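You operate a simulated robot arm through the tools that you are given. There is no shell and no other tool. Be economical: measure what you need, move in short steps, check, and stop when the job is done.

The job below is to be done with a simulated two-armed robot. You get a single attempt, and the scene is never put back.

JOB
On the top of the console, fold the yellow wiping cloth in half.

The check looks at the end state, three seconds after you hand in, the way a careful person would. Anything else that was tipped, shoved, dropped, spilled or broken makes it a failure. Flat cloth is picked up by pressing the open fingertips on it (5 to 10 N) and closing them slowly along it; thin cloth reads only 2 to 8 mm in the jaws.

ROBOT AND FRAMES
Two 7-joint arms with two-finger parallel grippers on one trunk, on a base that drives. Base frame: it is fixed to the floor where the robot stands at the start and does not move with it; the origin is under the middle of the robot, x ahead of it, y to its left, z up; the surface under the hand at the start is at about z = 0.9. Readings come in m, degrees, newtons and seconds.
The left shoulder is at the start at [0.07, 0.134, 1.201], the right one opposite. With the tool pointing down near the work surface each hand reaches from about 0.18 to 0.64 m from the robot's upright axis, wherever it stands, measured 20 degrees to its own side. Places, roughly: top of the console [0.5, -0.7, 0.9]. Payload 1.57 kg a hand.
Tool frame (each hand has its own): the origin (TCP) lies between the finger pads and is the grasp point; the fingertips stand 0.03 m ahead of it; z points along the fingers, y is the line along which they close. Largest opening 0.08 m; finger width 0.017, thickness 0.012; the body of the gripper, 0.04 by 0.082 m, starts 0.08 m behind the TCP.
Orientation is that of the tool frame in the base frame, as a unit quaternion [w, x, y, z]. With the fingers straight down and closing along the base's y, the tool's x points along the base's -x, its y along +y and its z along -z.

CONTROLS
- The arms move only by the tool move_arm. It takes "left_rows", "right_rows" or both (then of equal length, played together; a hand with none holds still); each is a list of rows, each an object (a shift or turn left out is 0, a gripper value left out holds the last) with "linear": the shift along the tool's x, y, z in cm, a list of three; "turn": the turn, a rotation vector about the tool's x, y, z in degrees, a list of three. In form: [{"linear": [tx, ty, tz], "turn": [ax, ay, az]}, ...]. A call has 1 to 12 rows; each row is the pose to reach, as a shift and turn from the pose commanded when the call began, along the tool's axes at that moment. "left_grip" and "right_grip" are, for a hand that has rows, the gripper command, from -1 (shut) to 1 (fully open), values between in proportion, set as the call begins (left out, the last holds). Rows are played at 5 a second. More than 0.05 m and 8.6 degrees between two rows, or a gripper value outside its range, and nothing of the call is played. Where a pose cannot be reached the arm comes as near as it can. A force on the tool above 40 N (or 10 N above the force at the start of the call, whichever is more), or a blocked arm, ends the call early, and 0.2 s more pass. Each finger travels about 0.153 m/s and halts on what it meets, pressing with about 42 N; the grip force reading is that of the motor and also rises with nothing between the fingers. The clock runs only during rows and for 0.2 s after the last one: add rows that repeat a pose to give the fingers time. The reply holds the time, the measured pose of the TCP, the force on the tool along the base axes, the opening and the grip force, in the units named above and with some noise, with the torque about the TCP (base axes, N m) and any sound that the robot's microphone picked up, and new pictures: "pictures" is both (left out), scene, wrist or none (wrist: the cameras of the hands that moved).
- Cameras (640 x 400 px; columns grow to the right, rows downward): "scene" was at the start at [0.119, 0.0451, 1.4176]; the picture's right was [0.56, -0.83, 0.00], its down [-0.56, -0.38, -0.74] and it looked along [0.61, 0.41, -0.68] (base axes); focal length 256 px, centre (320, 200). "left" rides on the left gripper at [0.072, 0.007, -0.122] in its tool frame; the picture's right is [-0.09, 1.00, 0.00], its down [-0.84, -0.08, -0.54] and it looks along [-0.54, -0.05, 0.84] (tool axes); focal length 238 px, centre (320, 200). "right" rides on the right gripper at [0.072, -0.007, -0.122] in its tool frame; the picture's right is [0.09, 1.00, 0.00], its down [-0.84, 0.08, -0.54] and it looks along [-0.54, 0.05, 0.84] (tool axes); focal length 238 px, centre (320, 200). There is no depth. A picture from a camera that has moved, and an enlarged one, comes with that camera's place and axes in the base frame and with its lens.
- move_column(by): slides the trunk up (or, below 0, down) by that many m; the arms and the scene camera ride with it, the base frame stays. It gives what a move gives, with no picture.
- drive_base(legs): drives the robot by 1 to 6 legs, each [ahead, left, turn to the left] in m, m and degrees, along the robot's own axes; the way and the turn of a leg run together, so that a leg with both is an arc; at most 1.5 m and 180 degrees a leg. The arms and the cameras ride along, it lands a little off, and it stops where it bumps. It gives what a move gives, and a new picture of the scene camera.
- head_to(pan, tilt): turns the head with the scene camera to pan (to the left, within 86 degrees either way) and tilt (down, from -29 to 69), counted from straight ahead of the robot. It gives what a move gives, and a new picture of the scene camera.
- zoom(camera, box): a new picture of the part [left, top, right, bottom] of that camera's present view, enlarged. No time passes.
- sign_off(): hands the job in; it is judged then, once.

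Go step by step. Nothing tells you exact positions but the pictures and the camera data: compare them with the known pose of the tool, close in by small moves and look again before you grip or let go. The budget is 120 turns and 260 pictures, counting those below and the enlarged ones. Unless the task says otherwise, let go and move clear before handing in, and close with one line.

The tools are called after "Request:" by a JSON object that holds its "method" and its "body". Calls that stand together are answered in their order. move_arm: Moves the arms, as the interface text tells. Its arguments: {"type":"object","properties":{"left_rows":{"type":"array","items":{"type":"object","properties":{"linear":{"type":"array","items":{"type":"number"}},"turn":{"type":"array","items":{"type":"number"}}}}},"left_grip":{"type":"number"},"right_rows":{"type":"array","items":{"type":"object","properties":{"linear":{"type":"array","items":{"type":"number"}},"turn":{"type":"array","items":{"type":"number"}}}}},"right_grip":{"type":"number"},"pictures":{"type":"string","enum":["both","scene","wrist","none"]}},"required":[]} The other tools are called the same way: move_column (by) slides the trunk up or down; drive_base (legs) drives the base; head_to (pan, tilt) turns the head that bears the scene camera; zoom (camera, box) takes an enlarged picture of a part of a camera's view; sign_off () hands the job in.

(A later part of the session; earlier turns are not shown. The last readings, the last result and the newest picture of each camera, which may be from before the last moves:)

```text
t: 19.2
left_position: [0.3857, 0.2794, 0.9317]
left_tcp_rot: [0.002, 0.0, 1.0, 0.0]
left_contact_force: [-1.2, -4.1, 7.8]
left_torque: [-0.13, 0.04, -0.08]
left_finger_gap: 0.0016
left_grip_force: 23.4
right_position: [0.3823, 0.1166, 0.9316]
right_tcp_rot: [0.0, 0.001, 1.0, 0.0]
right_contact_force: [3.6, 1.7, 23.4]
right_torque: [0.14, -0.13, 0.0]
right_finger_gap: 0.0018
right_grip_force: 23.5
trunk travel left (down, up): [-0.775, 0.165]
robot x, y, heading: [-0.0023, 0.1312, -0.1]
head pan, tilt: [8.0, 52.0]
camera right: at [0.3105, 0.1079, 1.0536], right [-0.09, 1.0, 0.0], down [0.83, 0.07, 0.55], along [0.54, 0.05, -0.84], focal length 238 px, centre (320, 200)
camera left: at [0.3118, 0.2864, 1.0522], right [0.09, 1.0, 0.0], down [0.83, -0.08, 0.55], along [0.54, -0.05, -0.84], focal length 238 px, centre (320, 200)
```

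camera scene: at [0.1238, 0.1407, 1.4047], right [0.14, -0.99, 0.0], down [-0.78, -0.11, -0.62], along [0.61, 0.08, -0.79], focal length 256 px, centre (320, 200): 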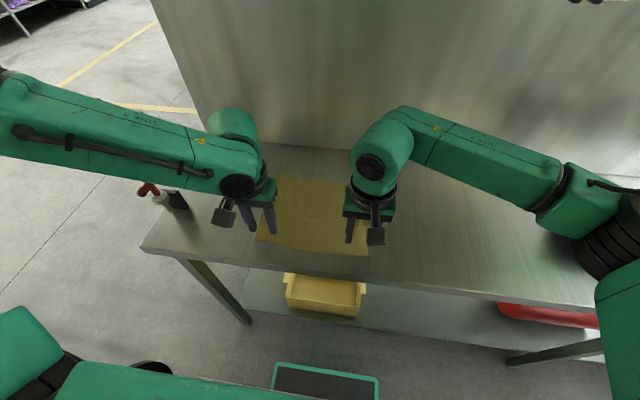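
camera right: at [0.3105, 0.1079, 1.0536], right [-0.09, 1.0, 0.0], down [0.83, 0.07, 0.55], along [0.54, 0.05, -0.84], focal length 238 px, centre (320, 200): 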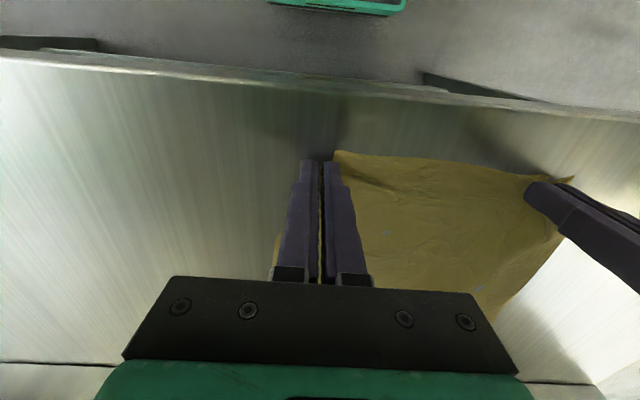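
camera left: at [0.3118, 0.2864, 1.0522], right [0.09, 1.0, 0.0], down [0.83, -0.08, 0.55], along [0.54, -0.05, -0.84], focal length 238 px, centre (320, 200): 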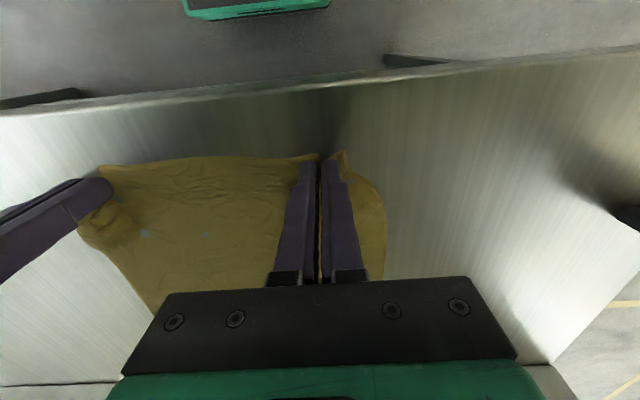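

Gaps read 1.6–1.8 mm with grip force, so both hold cloth. I'll lift 3 cm to check.

Request:
{"method": "move_arm", "body": {"left_rows": [{"linear": [0, 0, -0.5]}, {"linear": [0, 0, -1]}, {"linear": [0, 0, -2]}, {"linear": [0, 0, -3]}, {"linear": [0, 0, -3]}], "right_rows": [{"linear": [0, 0, -0.5]}, {"linear": [0, 0, -1]}, {"linear": [0, 0, -2]}, {"linear": [0, 0, -3]}, {"linear": [0, 0, -3]}]}}

```text
t: 20.4
left_position: [0.3869, 0.2801, 0.96]
left_tcp_rot: [0.001, 0.0, 1.0, -0.001]
left_contact_force: [-0.2, -4.7, 0.1]
left_torque: [-0.13, 0.01, -0.08]
left_finger_gap: 0.0013
left_grip_force: 23.1
right_position: [0.3853, 0.1154, 0.9598]
right_tcp_rot: [0.001, 0.002, 1.0, 0.001]
right_contact_force: [-0.1, 5.0, -0.3]
right_torque: [0.13, 0.0, 0.08]
right_finger_gap: 0.0014
right_grip_force: 23.1
trunk travel left (down, up): [-0.775, 0.165]
robot x, y, heading: [-0.0011, 0.1322, -0.2]
head pan, tilt: [8.0, 52.0]
camera scene: at [0.1244, 0.1396, 1.4047], right [0.14, -0.99, 0.0], down [-0.78, -0.11, -0.62], along [0.61, 0.08, -0.79], focal length 256 px, centre (320, 200)
camera right: at [0.3147, 0.1083, 1.0822], right [-0.09, 1.0, 0.0], down [0.84, 0.07, 0.54], along [0.54, 0.05, -0.84], focal length 238 px, centre (320, 200)
camera left: at [0.3151, 0.2873, 1.0813], right [0.09, 1.0, 0.0], down [0.84, -0.08, 0.54], along [0.54, -0.05, -0.84], focal length 238 px, centre (320, 200)
```

scene: 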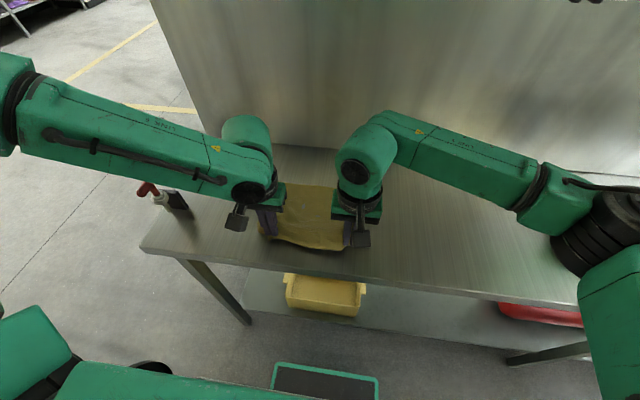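
right: 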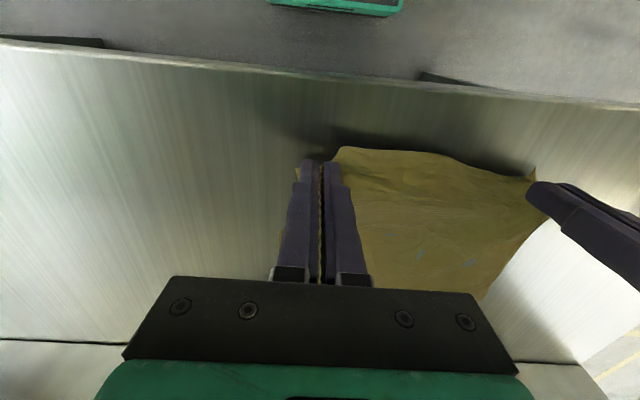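
left: 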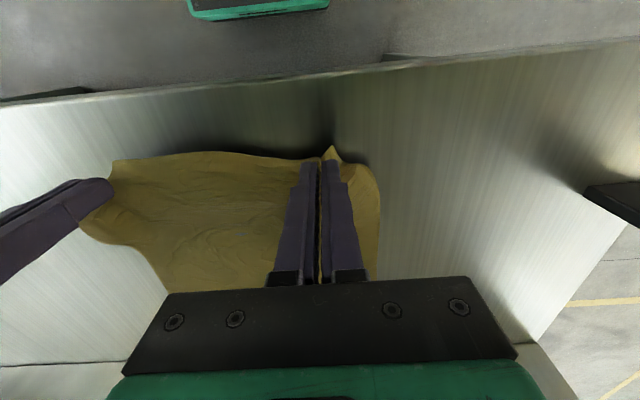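

The near edge is lifted and held by both hands. I'll carry it along the first half of an arc over the fold line at x≈0.48.

Request:
{"method": "move_arm", "body": {"left_rows": [{"linear": [-0.6, -0.1, -0.7]}, {"linear": [-1.2, -0.2, -1.3]}, {"linear": [-2, -0.2, -2.2]}, {"linear": [-3, -0.2, -3.2]}, {"linear": [-4, -0.2, -4.2]}, {"linear": [-5, -0.2, -4.8]}, {"linear": [-6, -0.2, -5.2]}, {"linear": [-7, -0.2, -5.5]}, {"linear": [-8, -0.2, -5.6]}, {"linear": [-9, -0.2, -5.6]}, {"linear": [-9.6, -0.2, -5.6]}, {"linear": [-9.6, -0.2, -5.6]}], "right_rows": [{"linear": [-0.6, 0.1, -0.7]}, {"linear": [-1.2, 0.2, -1.3]}, {"linear": [-2, 0.2, -2.2]}, {"linear": [-3, 0.2, -3.2]}, {"linear": [-4, 0.2, -4.2]}, {"linear": [-5, 0.2, -4.8]}, {"linear": [-6, 0.2, -5.2]}, {"linear": [-7, 0.2, -5.5]}, {"linear": [-8, 0.2, -5.6]}, {"linear": [-9, 0.2, -5.6]}, {"linear": [-9.6, 0.2, -5.6]}, {"linear": [-9.6, 0.2, -5.6]}]}}

```text
t: 23.0
left_position: [0.4825, 0.2773, 1.0154]
left_tcp_rot: [0.001, 0.0, 1.0, 0.001]
left_contact_force: [-0.3, -2.0, -0.8]
left_torque: [-0.02, 0.0, -0.01]
left_finger_gap: 0.0016
left_grip_force: 23.8
right_position: [0.4831, 0.1184, 1.0163]
right_tcp_rot: [0.002, 0.002, 1.0, 0.0]
right_contact_force: [0.4, 1.4, 1.0]
right_torque: [0.04, 0.01, 0.01]
right_finger_gap: 0.0016
right_grip_force: 23.5
trunk travel left (down, up): [-0.775, 0.165]
robot x, y, heading: [0.0011, 0.1302, -0.1]
head pan, tilt: [8.0, 52.0]
camera scene: at [0.1242, 0.1395, 1.4047], right [0.14, -0.99, 0.0], down [-0.78, -0.11, -0.62], along [0.61, 0.08, -0.79], focal length 256 px, centre (320, 200)
camera right: at [0.4101, 0.1107, 1.1384], right [-0.09, 1.0, 0.0], down [0.84, 0.07, 0.54], along [0.54, 0.05, -0.84], focal length 238 px, centre (320, 200)
camera left: at [0.411, 0.2852, 1.1367], right [0.09, 1.0, 0.0], down [0.84, -0.08, 0.54], along [0.54, -0.05, -0.84], focal length 238 px, centre (320, 200)
```

scene: 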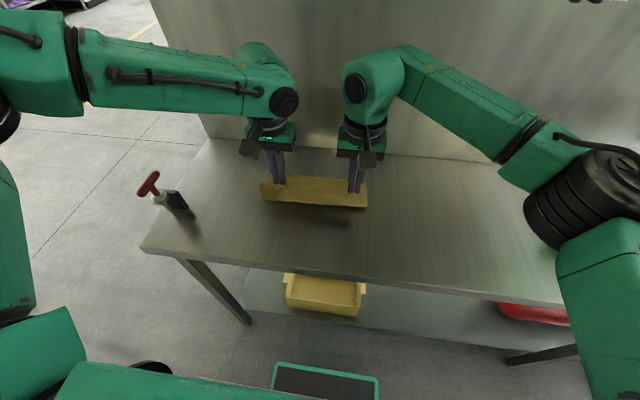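
right: 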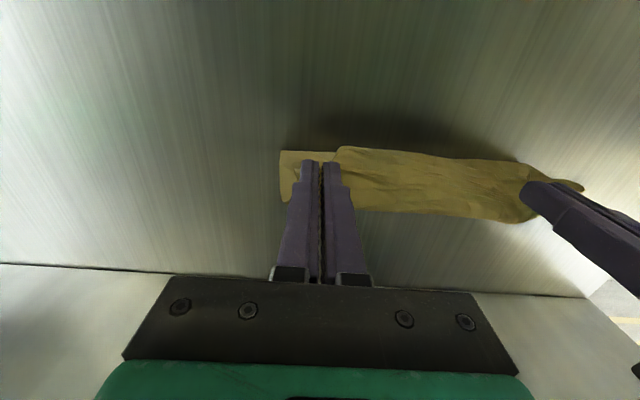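
left: 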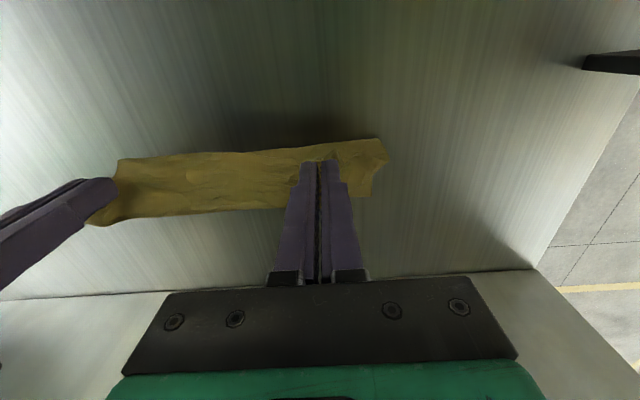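

The cloth now looks like a hanging strip; I need to see whether the far half still lies on the table.

Request:
{"method": "zoom", "body": {"camera": "scene", "box": [240, 140, 400, 240]}}

Request:
{"method": "zoom", "body": {"camera": "right", "box": [260, 80, 600, 290]}}

```text
4.00 times, centred on (320, 190) of scene
camera zoom: at [0.1242, 0.1395, 1.4047], right [0.14, -0.99, 0.0], down [-0.78, -0.11, -0.62], along [0.61, 0.08, -0.79], focal length 1022 px, centre (320, 240)
```

zoom: 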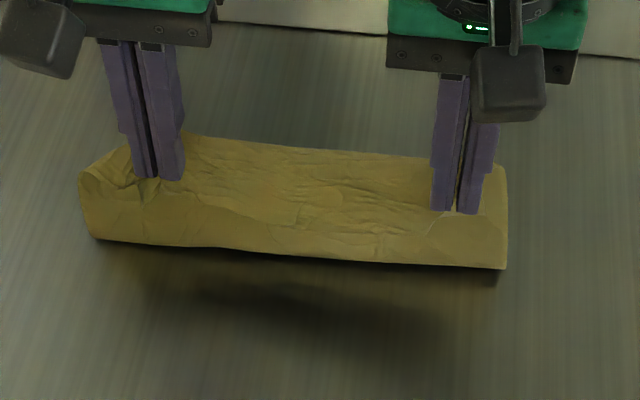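

```text
1.88 times, centred on (430, 185) of right
camera zoom: at [0.4101, 0.1107, 1.1384], right [-0.09, 1.0, 0.0], down [0.84, 0.07, 0.54], along [0.54, 0.05, -0.84], focal length 449 px, centre (113, 228)
```

zoom: 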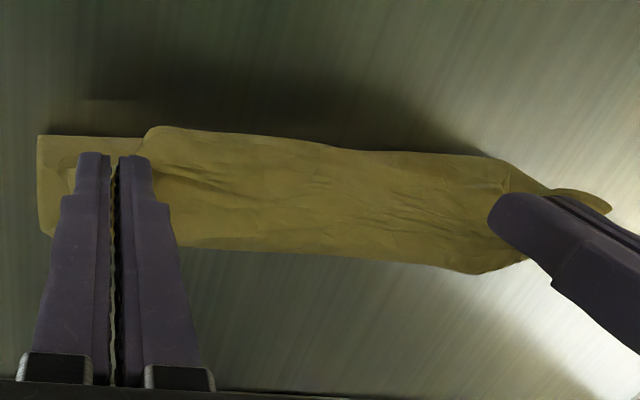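

The far half is still on the table at x≈0.585, with the near half standing vertically below the hands. I'll complete the arc forward and down to the far edge.

Request:
{"method": "move_arm", "body": {"left_rows": [{"linear": [-1, 0, 0]}, {"linear": [-2, 0, 0.2]}, {"linear": [-3, 0, 0.5]}, {"linear": [-4, 0, 0.9]}, {"linear": [-5, 0, 1.4]}, {"linear": [-6, 0, 2.1]}, {"linear": [-7, 0, 3]}, {"linear": [-7.8, 0, 4]}, {"linear": [-8.5, 0, 5]}, {"linear": [-9, 0, 6]}, {"linear": [-9.3, 0, 7]}, {"linear": [-9.3, 0, 7.3]}], "right_rows": [{"linear": [-1, 0, 0]}, {"linear": [-2, 0, 0.2]}, {"linear": [-3, 0, 0.5]}, {"linear": [-4, 0, 0.9]}, {"linear": [-5, 0, 1.4]}, {"linear": [-6, 0, 2.1]}, {"linear": [-7, 0, 3]}, {"linear": [-7.8, 0, 4]}, {"linear": [-8.5, 0, 5]}, {"linear": [-9, 0, 6]}, {"linear": [-9.3, 0, 7]}, {"linear": [-9.3, 0, 7.3]}]}}

Request:
{"method": "zoom", "body": {"camera": "scene", "box": [240, 140, 400, 240]}}

```text
t: 25.6
left_position: [0.5253, 0.3072, 0.9706]
left_tcp_rot: [0.001, 0.0, 1.0, 0.0]
left_contact_force: [0.2, -1.1, -0.3]
left_torque: [0.03, -0.03, -0.02]
left_finger_gap: 0.0
left_grip_force: 21.2
left hand out of reach, approached as far as the arm can: row 4, 5, 6, 7, 8, 9, 10, 11, 12
right_position: [0.5737, 0.1178, 0.9418]
right_tcp_rot: [0.001, 0.002, 1.0, 0.0]
right_contact_force: [0.0, -0.3, 0.5]
right_torque: [0.0, 0.0, -0.01]
right_finger_gap: 0.0018
right_grip_force: 23.3
trunk travel left (down, up): [-0.775, 0.165]
robot x, y, heading: [0.0021, 0.1315, 0.1]
head pan, tilt: [8.0, 52.0]
camera scene: at [0.1247, 0.1394, 1.4047], right [0.14, -0.99, 0.0], down [-0.78, -0.11, -0.62], along [0.61, 0.08, -0.79], focal length 256 px, centre (320, 200)
camera right: at [0.5015, 0.1092, 1.0644], right [-0.09, 1.0, 0.0], down [0.84, 0.07, 0.54], along [0.54, 0.05, -0.84], focal length 238 px, centre (320, 200)
camera left: at [0.4528, 0.3143, 1.0905], right [0.09, 1.0, 0.0], down [0.84, -0.08, 0.54], along [0.54, -0.05, -0.84], focal length 238 px, centre (320, 200)
```

scene: 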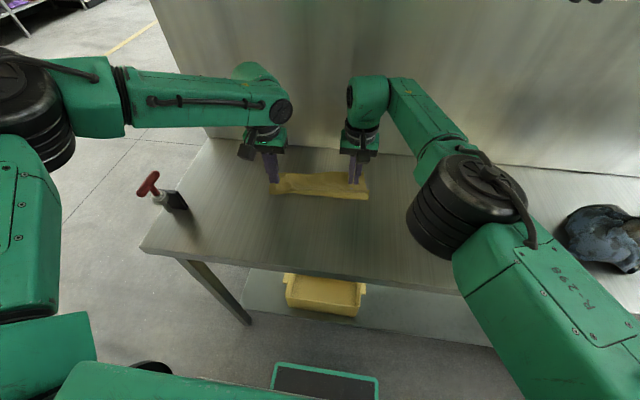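
right: 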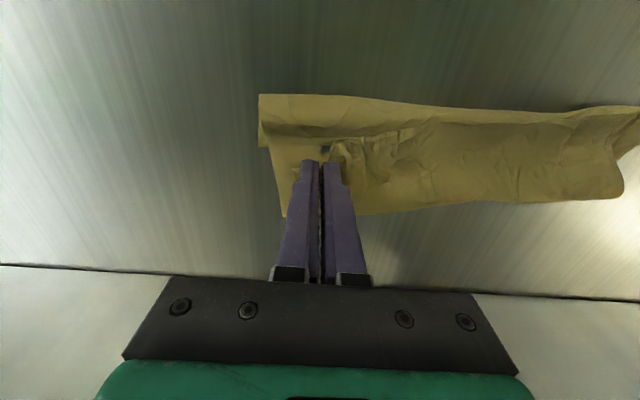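
left: 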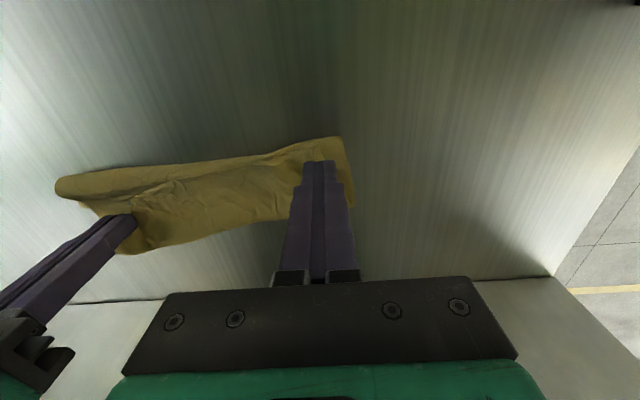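

```text
4.00 times, centred on (320, 190) of scene
camera zoom: at [0.1247, 0.1394, 1.4047], right [0.14, -0.99, 0.0], down [-0.78, -0.11, -0.62], along [0.61, 0.08, -0.79], focal length 1022 px, centre (320, 240)
```

zoom: 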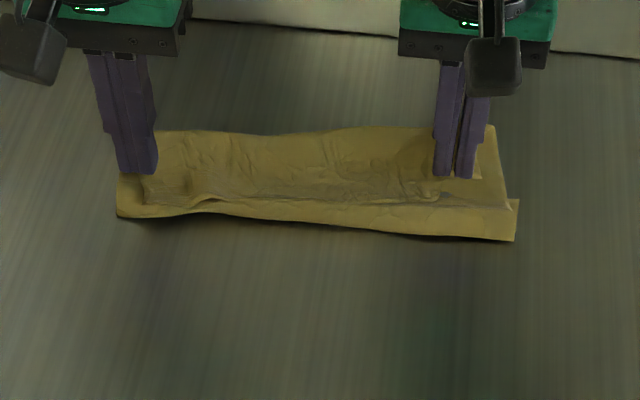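

The left arm ran out of reach and lost its pinch; the right still holds. I'll raise the left hand clear and look at the state of the cloth.

Request:
{"method": "move_arm", "body": {"left_rows": [{"linear": [9.3, 0, -8]}, {"linear": [9.3, 0, -9]}, {"linear": [9.3, 0, -10]}, {"linear": [9.3, 3, -12]}, {"linear": [9.3, 7, -13]}, {"linear": [9.3, 7, -13]}], "pictures": "none"}}

Request:
{"method": "zoom", "body": {"camera": "scene", "box": [240, 140, 400, 240]}}

Request:
{"method": "zoom", "body": {"camera": "right", "box": [240, 60, 640, 310]}}

```text
refused: row 1 steps farther than a row can; nothing moved
```

```text
4.00 times, centred on (320, 190) of scene
camera zoom: at [0.1247, 0.1394, 1.4047], right [0.14, -0.99, 0.0], down [-0.78, -0.11, -0.62], along [0.61, 0.08, -0.79], focal length 1022 px, centre (320, 240)
```

zoom: 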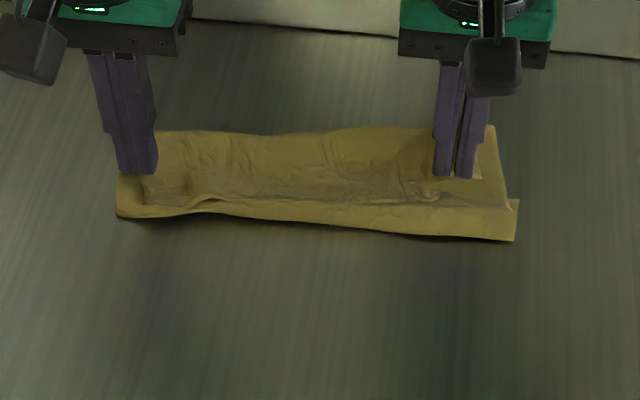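

```text
1.60 times, centred on (440, 185) of right
camera zoom: at [0.5015, 0.1092, 1.0644], right [-0.09, 1.0, 0.0], down [0.84, 0.07, 0.54], along [0.54, 0.05, -0.84], focal length 381 px, centre (128, 224)
```

zoom: 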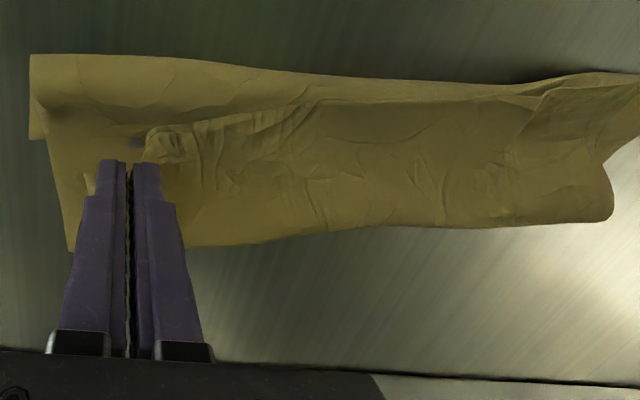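

I'll raise the left hand in allowed steps, then look.

Request:
{"method": "move_arm", "body": {"left_rows": [{"linear": [0, 0, -4]}, {"linear": [0, 0, -8]}, {"linear": [4, 0, -11]}, {"linear": [8, 0, -13]}, {"linear": [8, 4, -15]}, {"linear": [8, 8, -15]}, {"linear": [8, 8, -15]}], "pictures": "both"}}

Request:
{"method": "zoom", "body": {"camera": "scene", "box": [240, 140, 400, 240]}}

```text
t: 27.2
left_position: [0.4416, 0.3879, 1.121]
left_tcp_rot: [0.001, 0.0, 1.0, 0.001]
left_contact_force: [-0.7, -0.5, 0.2]
left_torque: [0.02, 0.01, -0.01]
left_finger_gap: 0.0001
left_grip_force: 21.5
right_position: [0.5729, 0.1164, 0.9428]
right_tcp_rot: [0.001, 0.002, 1.0, 0.001]
right_contact_force: [0.0, 0.0, 0.4]
right_torque: [0.01, 0.0, -0.01]
right_finger_gap: 0.0019
right_grip_force: 23.2
trunk travel left (down, up): [-0.775, 0.165]
robot x, y, heading: [0.0021, 0.1266, -0.1]
head pan, tilt: [8.0, 52.0]
camera scene: at [0.1241, 0.1384, 1.4047], right [0.14, -0.99, 0.0], down [-0.78, -0.11, -0.62], along [0.61, 0.09, -0.79], focal length 256 px, centre (320, 200)
camera left: at [0.3696, 0.3939, 1.2423], right [0.09, 1.0, 0.0], down [0.84, -0.08, 0.54], along [0.54, -0.05, -0.84], focal length 238 px, centre (320, 200)
```

scene: 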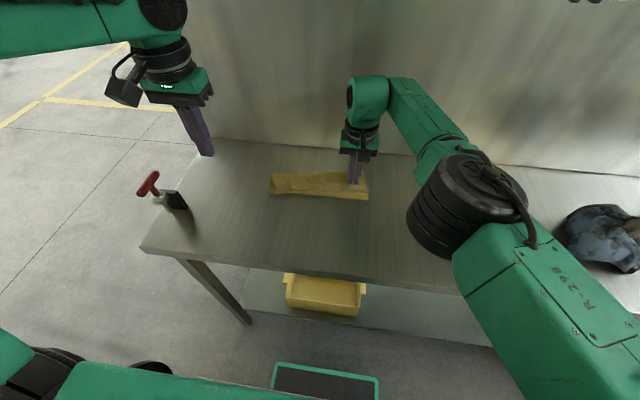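
left: 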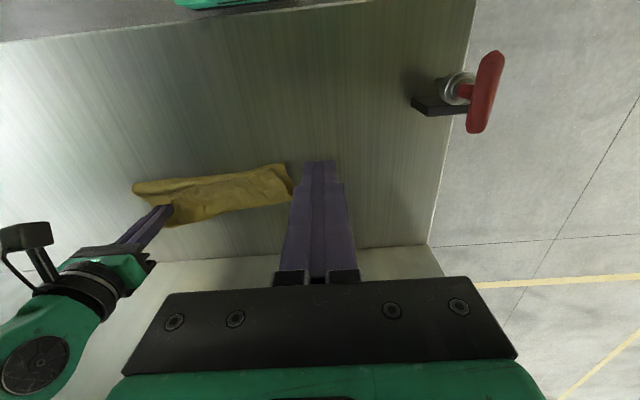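

```text
4.00 times, centred on (320, 190) of scene
camera zoom: at [0.1241, 0.1384, 1.4047], right [0.14, -0.99, 0.0], down [-0.78, -0.11, -0.62], along [0.61, 0.09, -0.79], focal length 1022 px, centre (320, 240)
```

zoom: 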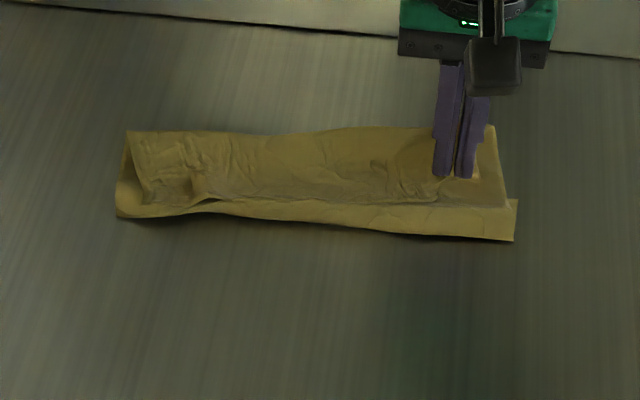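

Request:
{"method": "zoom", "body": {"camera": "left", "box": [120, 140, 312, 260]}}

Request:
{"method": "zoom", "body": {"camera": "scene", "box": [264, 165, 376, 205]}}

```text
3.33 times, centred on (216, 200) of left
camera zoom: at [0.3696, 0.3939, 1.2423], right [0.09, 1.0, 0.0], down [0.84, -0.08, 0.54], along [0.54, -0.05, -0.84], focal length 794 px, centre (667, 200)
```

zoom: 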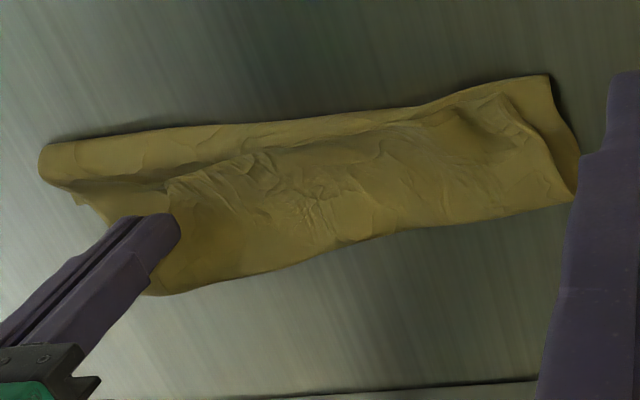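

```text
5.71 times, centred on (320, 185) of scene
camera zoom: at [0.1241, 0.1384, 1.4047], right [0.14, -0.99, 0.0], down [-0.78, -0.11, -0.62], along [0.61, 0.09, -0.79], focal length 1460 px, centre (320, 286)
```

zoom: 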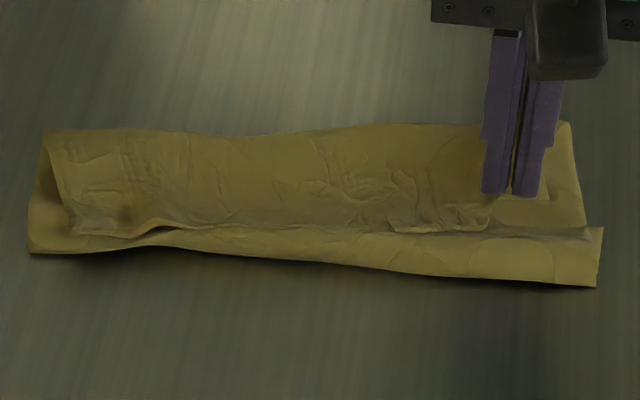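

I read the cloth as an S: fold line at x≈0.53, lower layer to ≈0.615, and the gripped edge strip doubled back toward the robot on top. The right still holds its corner. I'll raise the right hand slightly back, then drive ahead 7 cm (clear gap to the console) so both arms reach the far edge.

Request:
{"method": "move_arm", "body": {"right_rows": [{"linear": [0, 0, -1.5]}, {"linear": [1, 0, -3]}, {"linear": [2.5, 0, -4]}, {"linear": [4.3, 0, -4.7]}, {"linear": [4.3, 0, -4.7]}], "pictures": "wrist"}}

Request:
{"method": "drive_base", "body": {"legs": [[0.07, 0, 0]]}}

Request:
{"method": "zoom", "body": {"camera": "left", "box": [60, 100, 380, 300]}}

```text
t: 28.4
left_position: [0.4432, 0.3878, 1.1207]
left_tcp_rot: [0.0, 0.0, 1.0, 0.0]
left_contact_force: [-0.2, 0.5, 0.1]
left_torque: [0.01, 0.03, 0.03]
left_finger_gap: 0.0001
left_grip_force: 21.6
right_position: [0.5321, 0.1197, 0.9903]
right_tcp_rot: [0.0, 0.002, 1.0, 0.0]
right_contact_force: [-0.2, -0.7, 0.3]
right_torque: [0.0, 0.02, -0.02]
right_finger_gap: 0.0016
right_grip_force: 23.3
trunk travel left (down, up): [-0.775, 0.165]
robot x, y, heading: [0.0005, 0.1283, 0.1]
head pan, tilt: [8.0, 52.0]
camera right: at [0.4599, 0.1114, 1.1121], right [-0.09, 1.0, 0.0], down [0.84, 0.07, 0.54], along [0.54, 0.05, -0.84], focal length 238 px, centre (320, 200)
```

right: 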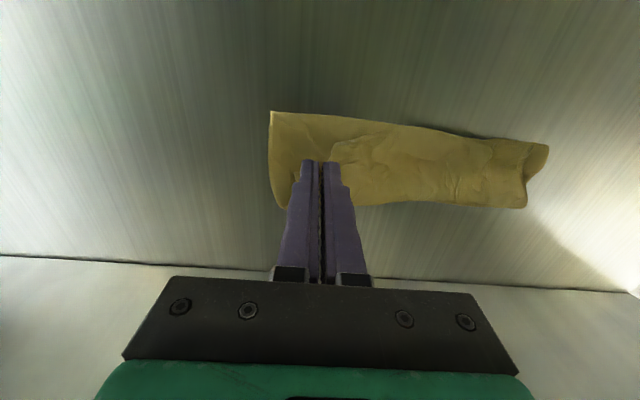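

```text
t: 29.4
left_position: [0.5064, 0.3882, 1.1238]
left_tcp_rot: [0.002, 0.0, 1.0, 0.0]
left_contact_force: [0.2, 0.0, 0.8]
left_torque: [-0.01, -0.01, -0.01]
left_finger_gap: 0.0
left_grip_force: 22.0
right_position: [0.5966, 0.1193, 0.9937]
right_tcp_rot: [0.002, 0.001, 1.0, 0.001]
right_contact_force: [-0.2, -0.3, 1.1]
right_torque: [0.03, -0.01, -0.02]
right_finger_gap: 0.0016
right_grip_force: 23.4
trunk travel left (down, up): [-0.775, 0.165]
robot x, y, heading: [0.0704, 0.1302, 0.1]
head pan, tilt: [8.0, 52.0]
camera scene: at [0.1877, 0.1395, 1.4053], right [0.14, -0.99, 0.0], down [-0.78, -0.11, -0.62], along [0.61, 0.09, -0.79], focal length 256 px, centre (320, 200)
```

scene: 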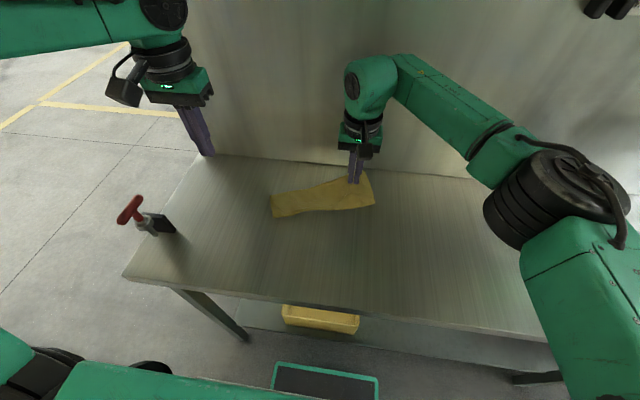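

```text
2.00 times, centred on (220, 200) of left
camera zoom: at [0.4338, 0.3946, 1.2436], right [0.09, 1.0, 0.0], down [0.83, -0.08, 0.55], along [0.54, -0.05, -0.84], focal length 477 px, centre (520, 200)
```

zoom: 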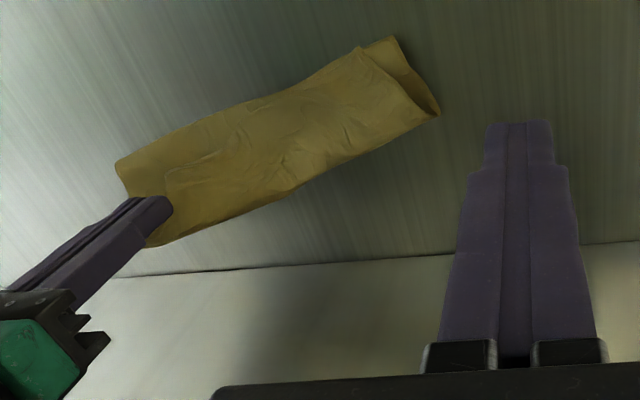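

Request:
{"method": "zoom", "body": {"camera": "scene", "box": [262, 155, 390, 235]}}

Request:
{"method": "zoom", "body": {"camera": "right", "box": [240, 60, 640, 310]}}

```text
5.00 times, centred on (326, 195) of scene
camera zoom: at [0.1877, 0.1395, 1.4053], right [0.14, -0.99, 0.0], down [-0.78, -0.11, -0.62], along [0.61, 0.09, -0.79], focal length 1278 px, centre (290, 225)
```

zoom: 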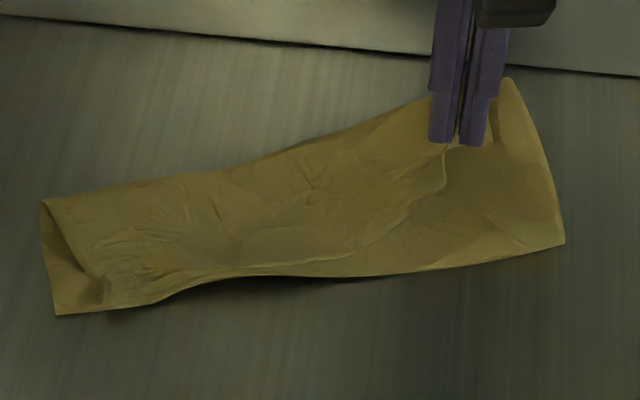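

```text
1.60 times, centred on (440, 185) of right
camera zoom: at [0.5243, 0.1119, 1.1143], right [-0.09, 1.0, 0.0], down [0.83, 0.08, 0.55], along [0.54, 0.05, -0.84], focal length 381 px, centre (128, 224)
```

zoom: 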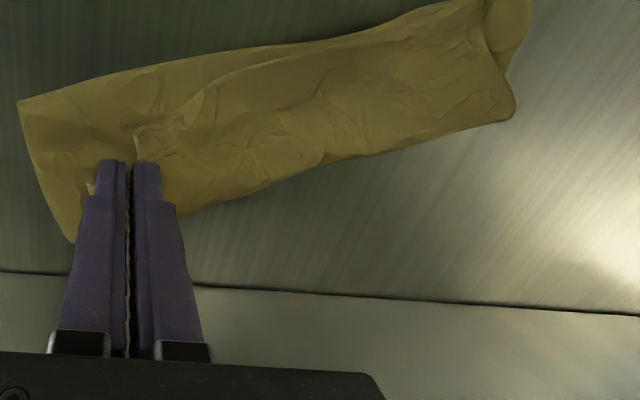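

The cloth is S-folded in thirds on the left because the pinch kept the edge facing forward. I'll reset: pull the right-held corner back toward the robot to unfold and recentre the cloth, and then redo the fold with tilted tools.

Request:
{"method": "move_arm", "body": {"right_rows": [{"linear": [2, 0, -1]}, {"linear": [4, 0, -2]}, {"linear": [6.5, 0, -2]}, {"linear": [9, 0, -1.5]}, {"linear": [11.5, 0, -1]}, {"linear": [14, 0, 0]}, {"linear": [16, 0, 1]}, {"linear": [18, 0, 2]}, {"linear": [19.5, 0, 3]}, {"linear": [21, 0, 4]}, {"linear": [21, 0, 4]}]}}

Request:
{"method": "zoom", "body": {"camera": "scene", "box": [240, 150, 416, 260]}}

```text
t: 31.8
left_position: [0.5116, 0.3892, 1.1209]
left_tcp_rot: [0.001, 0.001, 1.0, 0.0]
left_contact_force: [0.1, 0.4, -0.3]
left_torque: [0.0, -0.01, -0.01]
left_finger_gap: 0.0
left_grip_force: 20.9
right_position: [0.3897, 0.1195, 0.9482]
right_tcp_rot: [0.0, 0.0, 1.0, 0.0]
right_contact_force: [-0.1, 0.1, -0.5]
right_torque: [0.01, 0.0, 0.0]
right_finger_gap: 0.0014
right_grip_force: 23.6
trunk travel left (down, up): [-0.775, 0.165]
robot x, y, heading: [0.0698, 0.1302, -0.2]
head pan, tilt: [8.0, 52.0]
camera scene: at [0.1934, 0.1396, 1.4047], right [0.14, -0.99, 0.0], down [-0.78, -0.11, -0.62], along [0.61, 0.08, -0.79], focal length 256 px, centre (320, 200)
camera right: at [0.3186, 0.1123, 1.0717], right [-0.09, 1.0, 0.0], down [0.84, 0.08, 0.54], along [0.54, 0.05, -0.84], focal length 238 px, centre (320, 200)
```

scene: 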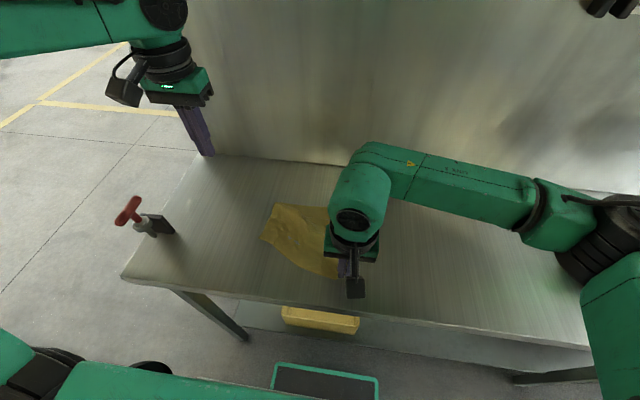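
right: 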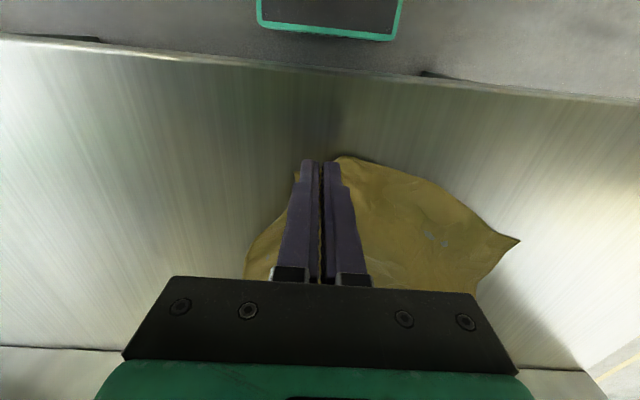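

```text
3.64 times, centred on (328, 205) of scene
camera zoom: at [0.1934, 0.1396, 1.4047], right [0.14, -0.99, 0.0], down [-0.78, -0.11, -0.62], along [0.61, 0.08, -0.79], focal length 929 px, centre (291, 182)
```

zoom: 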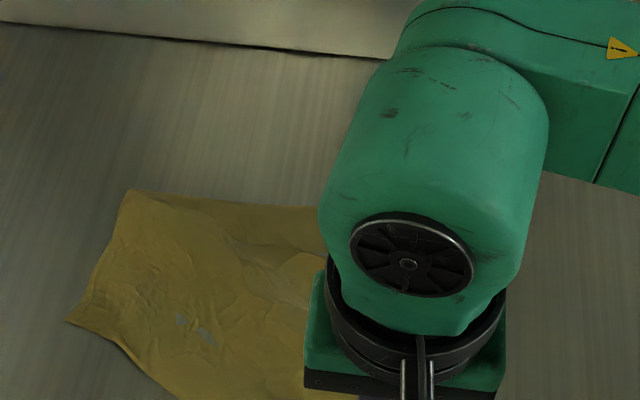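

The cloth has largely unfolded, though the left side is still short. I'll release the right hand, raise it clear and look.

Request:
{"method": "move_arm", "body": {"right_rows": [{"linear": [0, 0, 1.2]}, {"linear": [0, 0, 1.2]}], "pictures": "none"}}

Request:
{"method": "move_arm", "body": {"right_rows": [{"linear": [0, 0, 0]}, {"linear": [0, 0, 0]}], "right_grip": -0.5, "pictures": "none"}}

Request:
{"method": "move_arm", "body": {"right_rows": [{"linear": [0, 0, -4]}, {"linear": [0, -2, -8]}, {"linear": [0, -6, -10]}, {"linear": [0, -10, -12]}, {"linear": [0, -14, -13]}, {"linear": [0, -18, -13]}, {"linear": [0, -18, -13]}], "pictures": "scene"}}

Request:
{"method": "zoom", "body": {"camera": "scene", "box": [240, 170, 400, 270]}}

```text
t: 32.4
left_position: [0.5115, 0.3877, 1.1203]
left_tcp_rot: [0.001, -0.001, 1.0, -0.001]
left_contact_force: [-1.1, -0.7, 0.4]
left_torque: [0.02, 0.0, 0.0]
left_finger_gap: 0.0
left_grip_force: 21.2
right_position: [0.3905, 0.1191, 0.9385]
right_tcp_rot: [0.0, 0.001, 1.0, 0.0]
right_contact_force: [0.9, 0.2, 0.1]
right_torque: [0.0, 0.0, -0.03]
right_finger_gap: 0.0015
right_grip_force: 23.4
trunk travel left (down, up): [-0.775, 0.165]
robot x, y, heading: [0.0684, 0.1328, -0.3]
head pan, tilt: [8.0, 52.0]
```

```text
t: 33.0
left_position: [0.5112, 0.3879, 1.1207]
left_tcp_rot: [0.001, -0.001, 1.0, -0.001]
left_contact_force: [-0.3, 0.0, 0.6]
left_torque: [0.04, 0.01, 0.0]
left_finger_gap: 0.0001
left_grip_force: 20.8
right_position: [0.3909, 0.1201, 0.9375]
right_tcp_rot: [0.0, 0.001, 1.0, -0.001]
right_contact_force: [0.0, 0.3, 0.0]
right_torque: [0.03, -0.03, -0.02]
right_finger_gap: 0.0197
right_grip_force: 0.1
trunk travel left (down, up): [-0.775, 0.165]
robot x, y, heading: [0.0717, 0.1289, -0.2]
head pan, tilt: [8.0, 52.0]
```

```text
t: 34.6
left_position: [0.511, 0.3898, 1.1201]
left_tcp_rot: [0.0, -0.001, 1.0, -0.001]
left_contact_force: [-0.4, 0.0, -0.6]
left_torque: [-0.02, 0.03, 0.03]
left_finger_gap: 0.0
left_grip_force: 21.8
right_position: [0.3908, -0.0602, 1.0679]
right_tcp_rot: [0.0, 0.001, 1.0, -0.001]
right_contact_force: [-0.5, 0.0, -0.4]
right_torque: [0.0, -0.01, -0.02]
right_finger_gap: 0.0201
right_grip_force: 0.1
trunk travel left (down, up): [-0.775, 0.165]
robot x, y, heading: [0.0687, 0.1325, -0.0]
head pan, tilt: [8.0, 52.0]
camera scene: at [0.1937, 0.1406, 1.4046], right [0.14, -0.99, 0.0], down [-0.78, -0.11, -0.62], along [0.61, 0.08, -0.79], focal length 256 px, centre (320, 200)
```

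scene: 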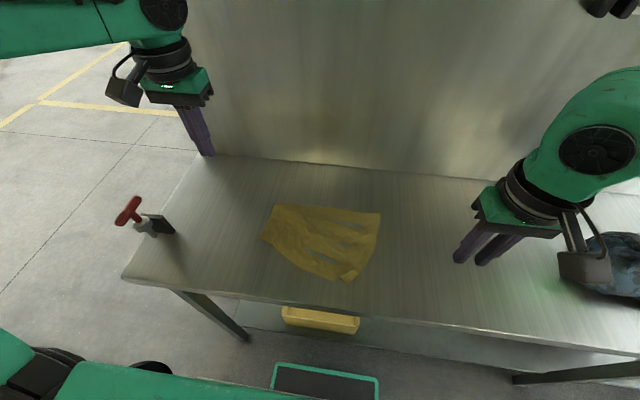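

```text
4.00 times, centred on (320, 220) of scene
camera zoom: at [0.1937, 0.1406, 1.4046], right [0.14, -0.99, 0.0], down [-0.78, -0.11, -0.62], along [0.61, 0.08, -0.79], focal length 1022 px, centre (320, 120)
```

zoom: 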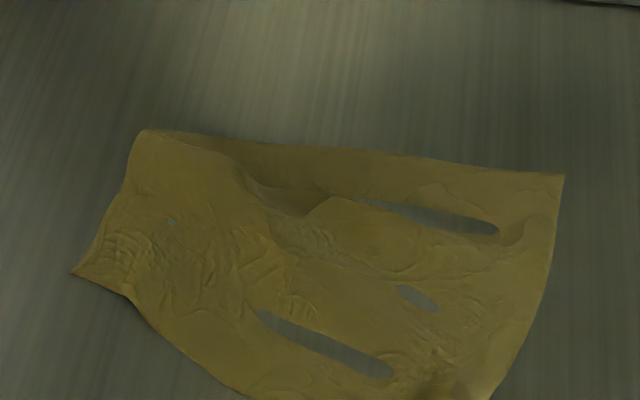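

The near-left corner lies at about (0.457, 0.317) with that side still rolled; I'll bring the left hand over it to pull it out flat.

Request:
{"method": "move_arm", "body": {"left_rows": [{"linear": [1, -3, 4]}, {"linear": [2, -6, 8]}, {"linear": [3, -8, 12]}, {"linear": [4.3, -9.2, 15]}, {"linear": [4.3, -9.2, 17.5]}, {"linear": [4.3, -9.2, 17.5]}], "left_grip": 0.1}}

Request:
{"method": "zoom", "body": {"camera": "scene", "box": [220, 180, 412, 300]}}

```text
refused: row 1 steps farther than a row can; nothing moved
```

```text
3.33 times, centred on (316, 240) of scene
camera zoom: at [0.1937, 0.1406, 1.4046], right [0.14, -0.99, 0.0], down [-0.78, -0.11, -0.62], along [0.61, 0.08, -0.79], focal length 852 px, centre (333, 67)
```

zoom: 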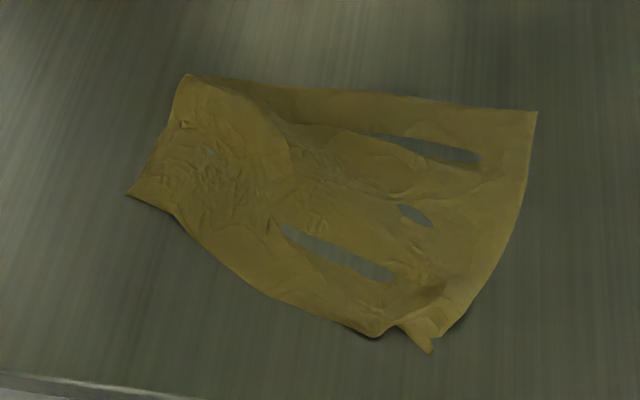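

Request:
{"method": "move_arm", "body": {"left_rows": [{"linear": [1, -2, 3]}, {"linear": [2, -4, 6]}, {"linear": [3, -6, 9]}, {"linear": [4, -8, 12]}, {"linear": [4.3, -9.2, 14.5]}, {"linear": [4.3, -9.2, 17.5]}, {"linear": [4.3, -9.2, 17.5]}], "left_grip": 0.1, "pictures": "wrist"}}

```text
t: 36.2
left_position: [0.4684, 0.2968, 0.946]
left_tcp_rot: [0.001, 0.0, 1.0, 0.0]
left_contact_force: [0.4, -0.3, 0.1]
left_torque: [0.04, -0.02, 0.02]
left_finger_gap: 0.0441
left_grip_force: 0.0
right_position: [0.3909, -0.0597, 1.0688]
right_tcp_rot: [0.001, 0.002, 1.0, 0.0]
right_contact_force: [-0.4, -0.3, -0.9]
right_torque: [-0.02, 0.01, 0.01]
right_finger_gap: 0.02
right_grip_force: 0.0
trunk travel left (down, up): [-0.775, 0.165]
robot x, y, heading: [0.0727, 0.1292, -0.2]
head pan, tilt: [8.0, 52.0]
camera left: at [0.3959, 0.3033, 1.0669], right [0.09, 1.0, 0.0], down [0.84, -0.08, 0.54], along [0.54, -0.05, -0.84], focal length 238 px, centre (320, 200)
```

left: 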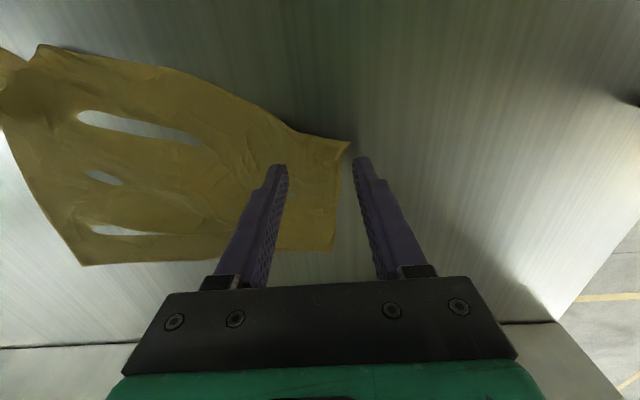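

The outer finger is off the cloth, so I'll shift 1.7 cm inward and come to light contact.

Request:
{"method": "move_arm", "body": {"left_rows": [{"linear": [0, -1.7, 0]}, {"linear": [0, -1.7, 1]}, {"linear": [0, -1.7, 1.5]}, {"linear": [0, -1.7, 1.6]}, {"linear": [0, -1.7, 1.6]}], "pictures": "none"}}

```text
t: 37.4
left_position: [0.4694, 0.2796, 0.9305]
left_tcp_rot: [0.002, 0.0, 1.0, 0.0]
left_contact_force: [1.0, 0.9, 9.7]
left_torque: [0.23, -0.04, -0.05]
left_finger_gap: 0.0442
left_grip_force: 0.0
right_position: [0.391, -0.0598, 1.0687]
right_tcp_rot: [0.0, 0.001, 1.0, 0.0]
right_contact_force: [0.3, 0.4, -0.4]
right_torque: [-0.01, 0.0, 0.01]
right_finger_gap: 0.0201
right_grip_force: 0.0
trunk travel left (down, up): [-0.775, 0.165]
robot x, y, heading: [0.0732, 0.1343, -0.1]
head pan, tilt: [8.0, 52.0]
```

Pressed at 9.7 N. Closing in small steps.

Request:
{"method": "move_arm", "body": {"left_rows": [{"linear": [0, 0, 0.03]}], "left_grip": -0.05, "pictures": "none"}}

Request:
{"method": "move_arm", "body": {"left_rows": [{"linear": [0, 0, 0]}], "left_grip": -0.2, "pictures": "none"}}

Request:
{"method": "move_arm", "body": {"left_rows": [{"linear": [0, 0, 0]}], "left_grip": -0.35, "pictures": "none"}}

Request:
{"method": "move_arm", "body": {"left_rows": [{"linear": [0, 0, 0]}], "left_grip": -0.5, "pictures": "wrist"}}

```text
t: 37.8
left_position: [0.4683, 0.279, 0.931]
left_tcp_rot: [0.002, 0.0, 1.0, 0.0]
left_contact_force: [1.1, -0.9, 14.4]
left_torque: [0.17, -0.01, -0.04]
left_finger_gap: 0.0369
left_grip_force: 0.1
right_position: [0.3893, -0.0604, 1.0673]
right_tcp_rot: [0.001, 0.001, 1.0, 0.002]
right_contact_force: [-1.1, 0.3, 0.5]
right_torque: [0.01, 0.02, 0.03]
right_finger_gap: 0.0199
right_grip_force: 0.0
trunk travel left (down, up): [-0.775, 0.165]
robot x, y, heading: [0.065, 0.1299, -0.2]
head pan, tilt: [8.0, 52.0]
```

```text
t: 38.2
left_position: [0.467, 0.2775, 0.9319]
left_tcp_rot: [0.002, 0.001, 1.0, 0.001]
left_contact_force: [1.9, -0.8, 16.3]
left_torque: [0.2, 0.05, -0.03]
left_finger_gap: 0.0305
left_grip_force: 0.0
right_position: [0.3905, -0.0607, 1.0674]
right_tcp_rot: [0.001, 0.001, 1.0, 0.0]
right_contact_force: [0.2, -0.1, 0.3]
right_torque: [0.04, -0.02, 0.01]
right_finger_gap: 0.0201
right_grip_force: 0.2
trunk travel left (down, up): [-0.775, 0.165]
robot x, y, heading: [0.069, 0.1296, -0.0]
head pan, tilt: [8.0, 52.0]
```

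```text
t: 38.6
left_position: [0.4681, 0.2783, 0.9321]
left_tcp_rot: [0.001, 0.0, 1.0, 0.001]
left_contact_force: [0.6, -1.1, 17.9]
left_torque: [0.19, 0.0, -0.01]
left_finger_gap: 0.0246
left_grip_force: 0.0
right_position: [0.3889, -0.0608, 1.0683]
right_tcp_rot: [0.0, 0.0, 1.0, 0.0]
right_contact_force: [-0.5, 0.2, 0.5]
right_torque: [0.02, 0.04, 0.0]
right_finger_gap: 0.02
right_grip_force: 0.1
trunk travel left (down, up): [-0.775, 0.165]
robot x, y, heading: [0.0709, 0.1295, -0.1]
head pan, tilt: [8.0, 52.0]
```

```text
t: 39.0
left_position: [0.4685, 0.2782, 0.931]
left_tcp_rot: [0.002, 0.0, 1.0, 0.001]
left_contact_force: [1.0, -0.7, 18.4]
left_torque: [0.13, 0.05, -0.03]
left_finger_gap: 0.0186
left_grip_force: 0.0
right_position: [0.3902, -0.0614, 1.0683]
right_tcp_rot: [0.001, 0.002, 1.0, 0.001]
right_contact_force: [-0.3, -0.6, -0.1]
right_torque: [0.0, 0.02, -0.01]
right_finger_gap: 0.0199
right_grip_force: 0.0
trunk travel left (down, up): [-0.775, 0.165]
robot x, y, heading: [0.0711, 0.1317, 0.0]
head pan, tilt: [8.0, 52.0]
camera left: at [0.3943, 0.2848, 1.0517], right [0.09, 1.0, 0.0], down [0.83, -0.08, 0.55], along [0.54, -0.05, -0.84], focal length 238 px, centre (320, 200)
```

left: 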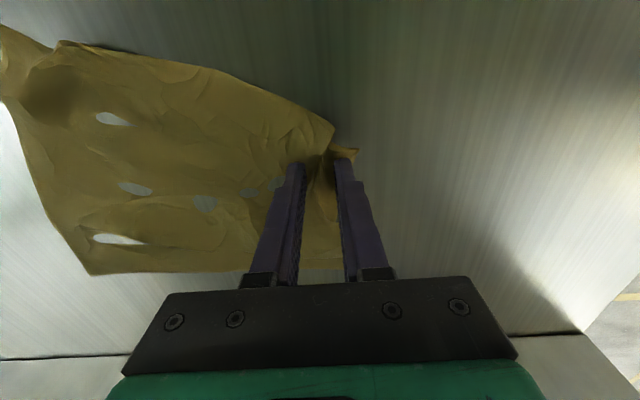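

The ridge is in place; finishing the closure.

Request:
{"method": "move_arm", "body": {"left_rows": [{"linear": [0, 0, -0.03]}], "left_grip": -0.65, "pictures": "none"}}

Request:
{"method": "move_arm", "body": {"left_rows": [{"linear": [0, 0, 0]}], "left_grip": -0.8, "pictures": "none"}}

Request:
{"method": "move_arm", "body": {"left_rows": [{"linear": [0, 0, 0]}, {"linear": [0, 0, 0]}], "left_grip": -1, "pictures": "none"}}

Request:
{"method": "move_arm", "body": {"left_rows": [{"linear": [0, 0, -1]}, {"linear": [0, 0, -2]}, {"linear": [1, 0, -3]}, {"linear": [2, 0.3, -3]}, {"linear": [3, 0.6, -3]}, {"linear": [4, 0.9, -2.5]}, {"linear": [5, 1.2, -2.5]}, {"linear": [5, 1.2, -2.5]}], "pictures": "both"}}

```text
t: 39.4
left_position: [0.4685, 0.2786, 0.9309]
left_tcp_rot: [0.002, 0.0, 1.0, 0.0]
left_contact_force: [1.4, -1.5, 16.4]
left_torque: [0.09, 0.01, 0.01]
left_finger_gap: 0.0125
left_grip_force: 0.1
right_position: [0.3895, -0.0616, 1.0673]
right_tcp_rot: [0.001, 0.001, 1.0, 0.001]
right_contact_force: [0.5, 0.3, -1.0]
right_torque: [-0.01, 0.0, 0.02]
right_finger_gap: 0.0198
right_grip_force: 0.0
trunk travel left (down, up): [-0.775, 0.165]
robot x, y, heading: [0.0703, 0.1277, -0.0]
head pan, tilt: [8.0, 52.0]
```

```text
t: 39.8
left_position: [0.4661, 0.2776, 0.9308]
left_tcp_rot: [0.002, 0.0, 1.0, 0.0]
left_contact_force: [0.2, -1.4, 16.0]
left_torque: [0.06, 0.05, 0.01]
left_finger_gap: 0.0072
left_grip_force: 0.1
right_position: [0.3897, -0.0605, 1.068]
right_tcp_rot: [0.0, 0.001, 1.0, 0.001]
right_contact_force: [0.1, 0.2, 0.1]
right_torque: [0.02, 0.0, -0.03]
right_finger_gap: 0.02
right_grip_force: 0.0
trunk travel left (down, up): [-0.775, 0.165]
robot x, y, heading: [0.0679, 0.1307, 0.1]
head pan, tilt: [8.0, 52.0]
```

```text
t: 40.4
left_position: [0.4681, 0.2783, 0.9311]
left_tcp_rot: [0.002, 0.0, 1.0, 0.0]
left_contact_force: [-0.5, 0.5, 16.3]
left_torque: [0.05, 0.02, 0.02]
left_finger_gap: 0.002
left_grip_force: 23.7
right_position: [0.389, -0.0612, 1.068]
right_tcp_rot: [0.0, 0.001, 1.0, 0.0]
right_contact_force: [0.2, 1.6, 0.5]
right_torque: [0.03, -0.02, -0.03]
right_finger_gap: 0.0201
right_grip_force: 0.1
trunk travel left (down, up): [-0.775, 0.165]
robot x, y, heading: [0.0667, 0.1296, -0.2]
head pan, tilt: [8.0, 52.0]
```

```text
t: 42.2
left_position: [0.4191, 0.2912, 0.9552]
left_tcp_rot: [0.001, 0.0, 1.0, 0.001]
left_contact_force: [-0.4, -0.1, -0.4]
left_torque: [0.0, -0.01, 0.03]
left_finger_gap: 0.0022
left_grip_force: 23.6
right_position: [0.3912, -0.0591, 1.0683]
right_tcp_rot: [0.0, 0.001, 1.0, 0.001]
right_contact_force: [0.3, -0.9, 0.3]
right_torque: [0.03, 0.0, -0.02]
right_finger_gap: 0.0199
right_grip_force: 0.1
trunk travel left (down, up): [-0.775, 0.165]
robot x, y, heading: [0.0638, 0.1274, -0.0]
head pan, tilt: [8.0, 52.0]
camera scene: at [0.1934, 0.1394, 1.4047], right [0.14, -0.99, 0.0], down [-0.78, -0.11, -0.62], along [0.61, 0.09, -0.79], focal length 256 px, centre (320, 200)
camera left: at [0.3462, 0.2977, 1.0751], right [0.09, 1.0, 0.0], down [0.84, -0.08, 0.54], along [0.54, -0.05, -0.84], focal length 238 px, centre (320, 200)
```

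scene: 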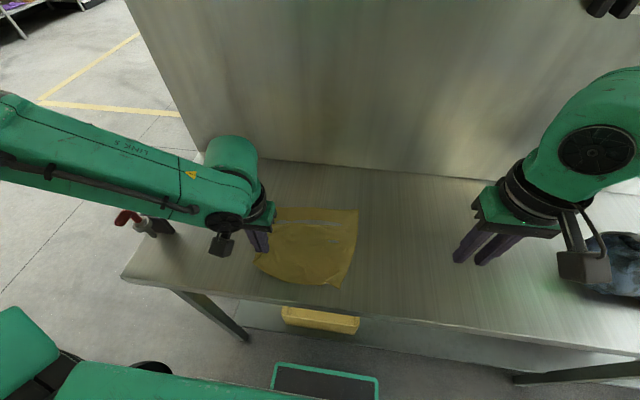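
left: 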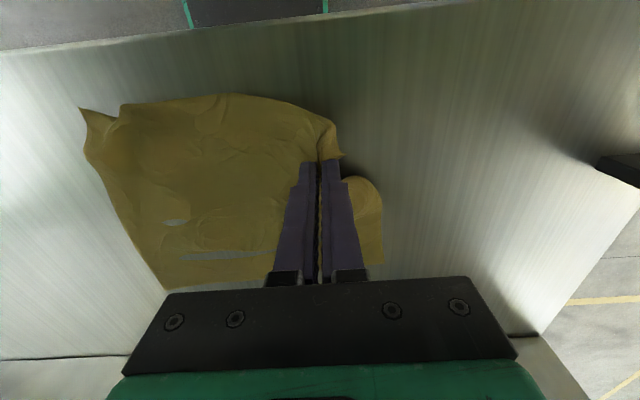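

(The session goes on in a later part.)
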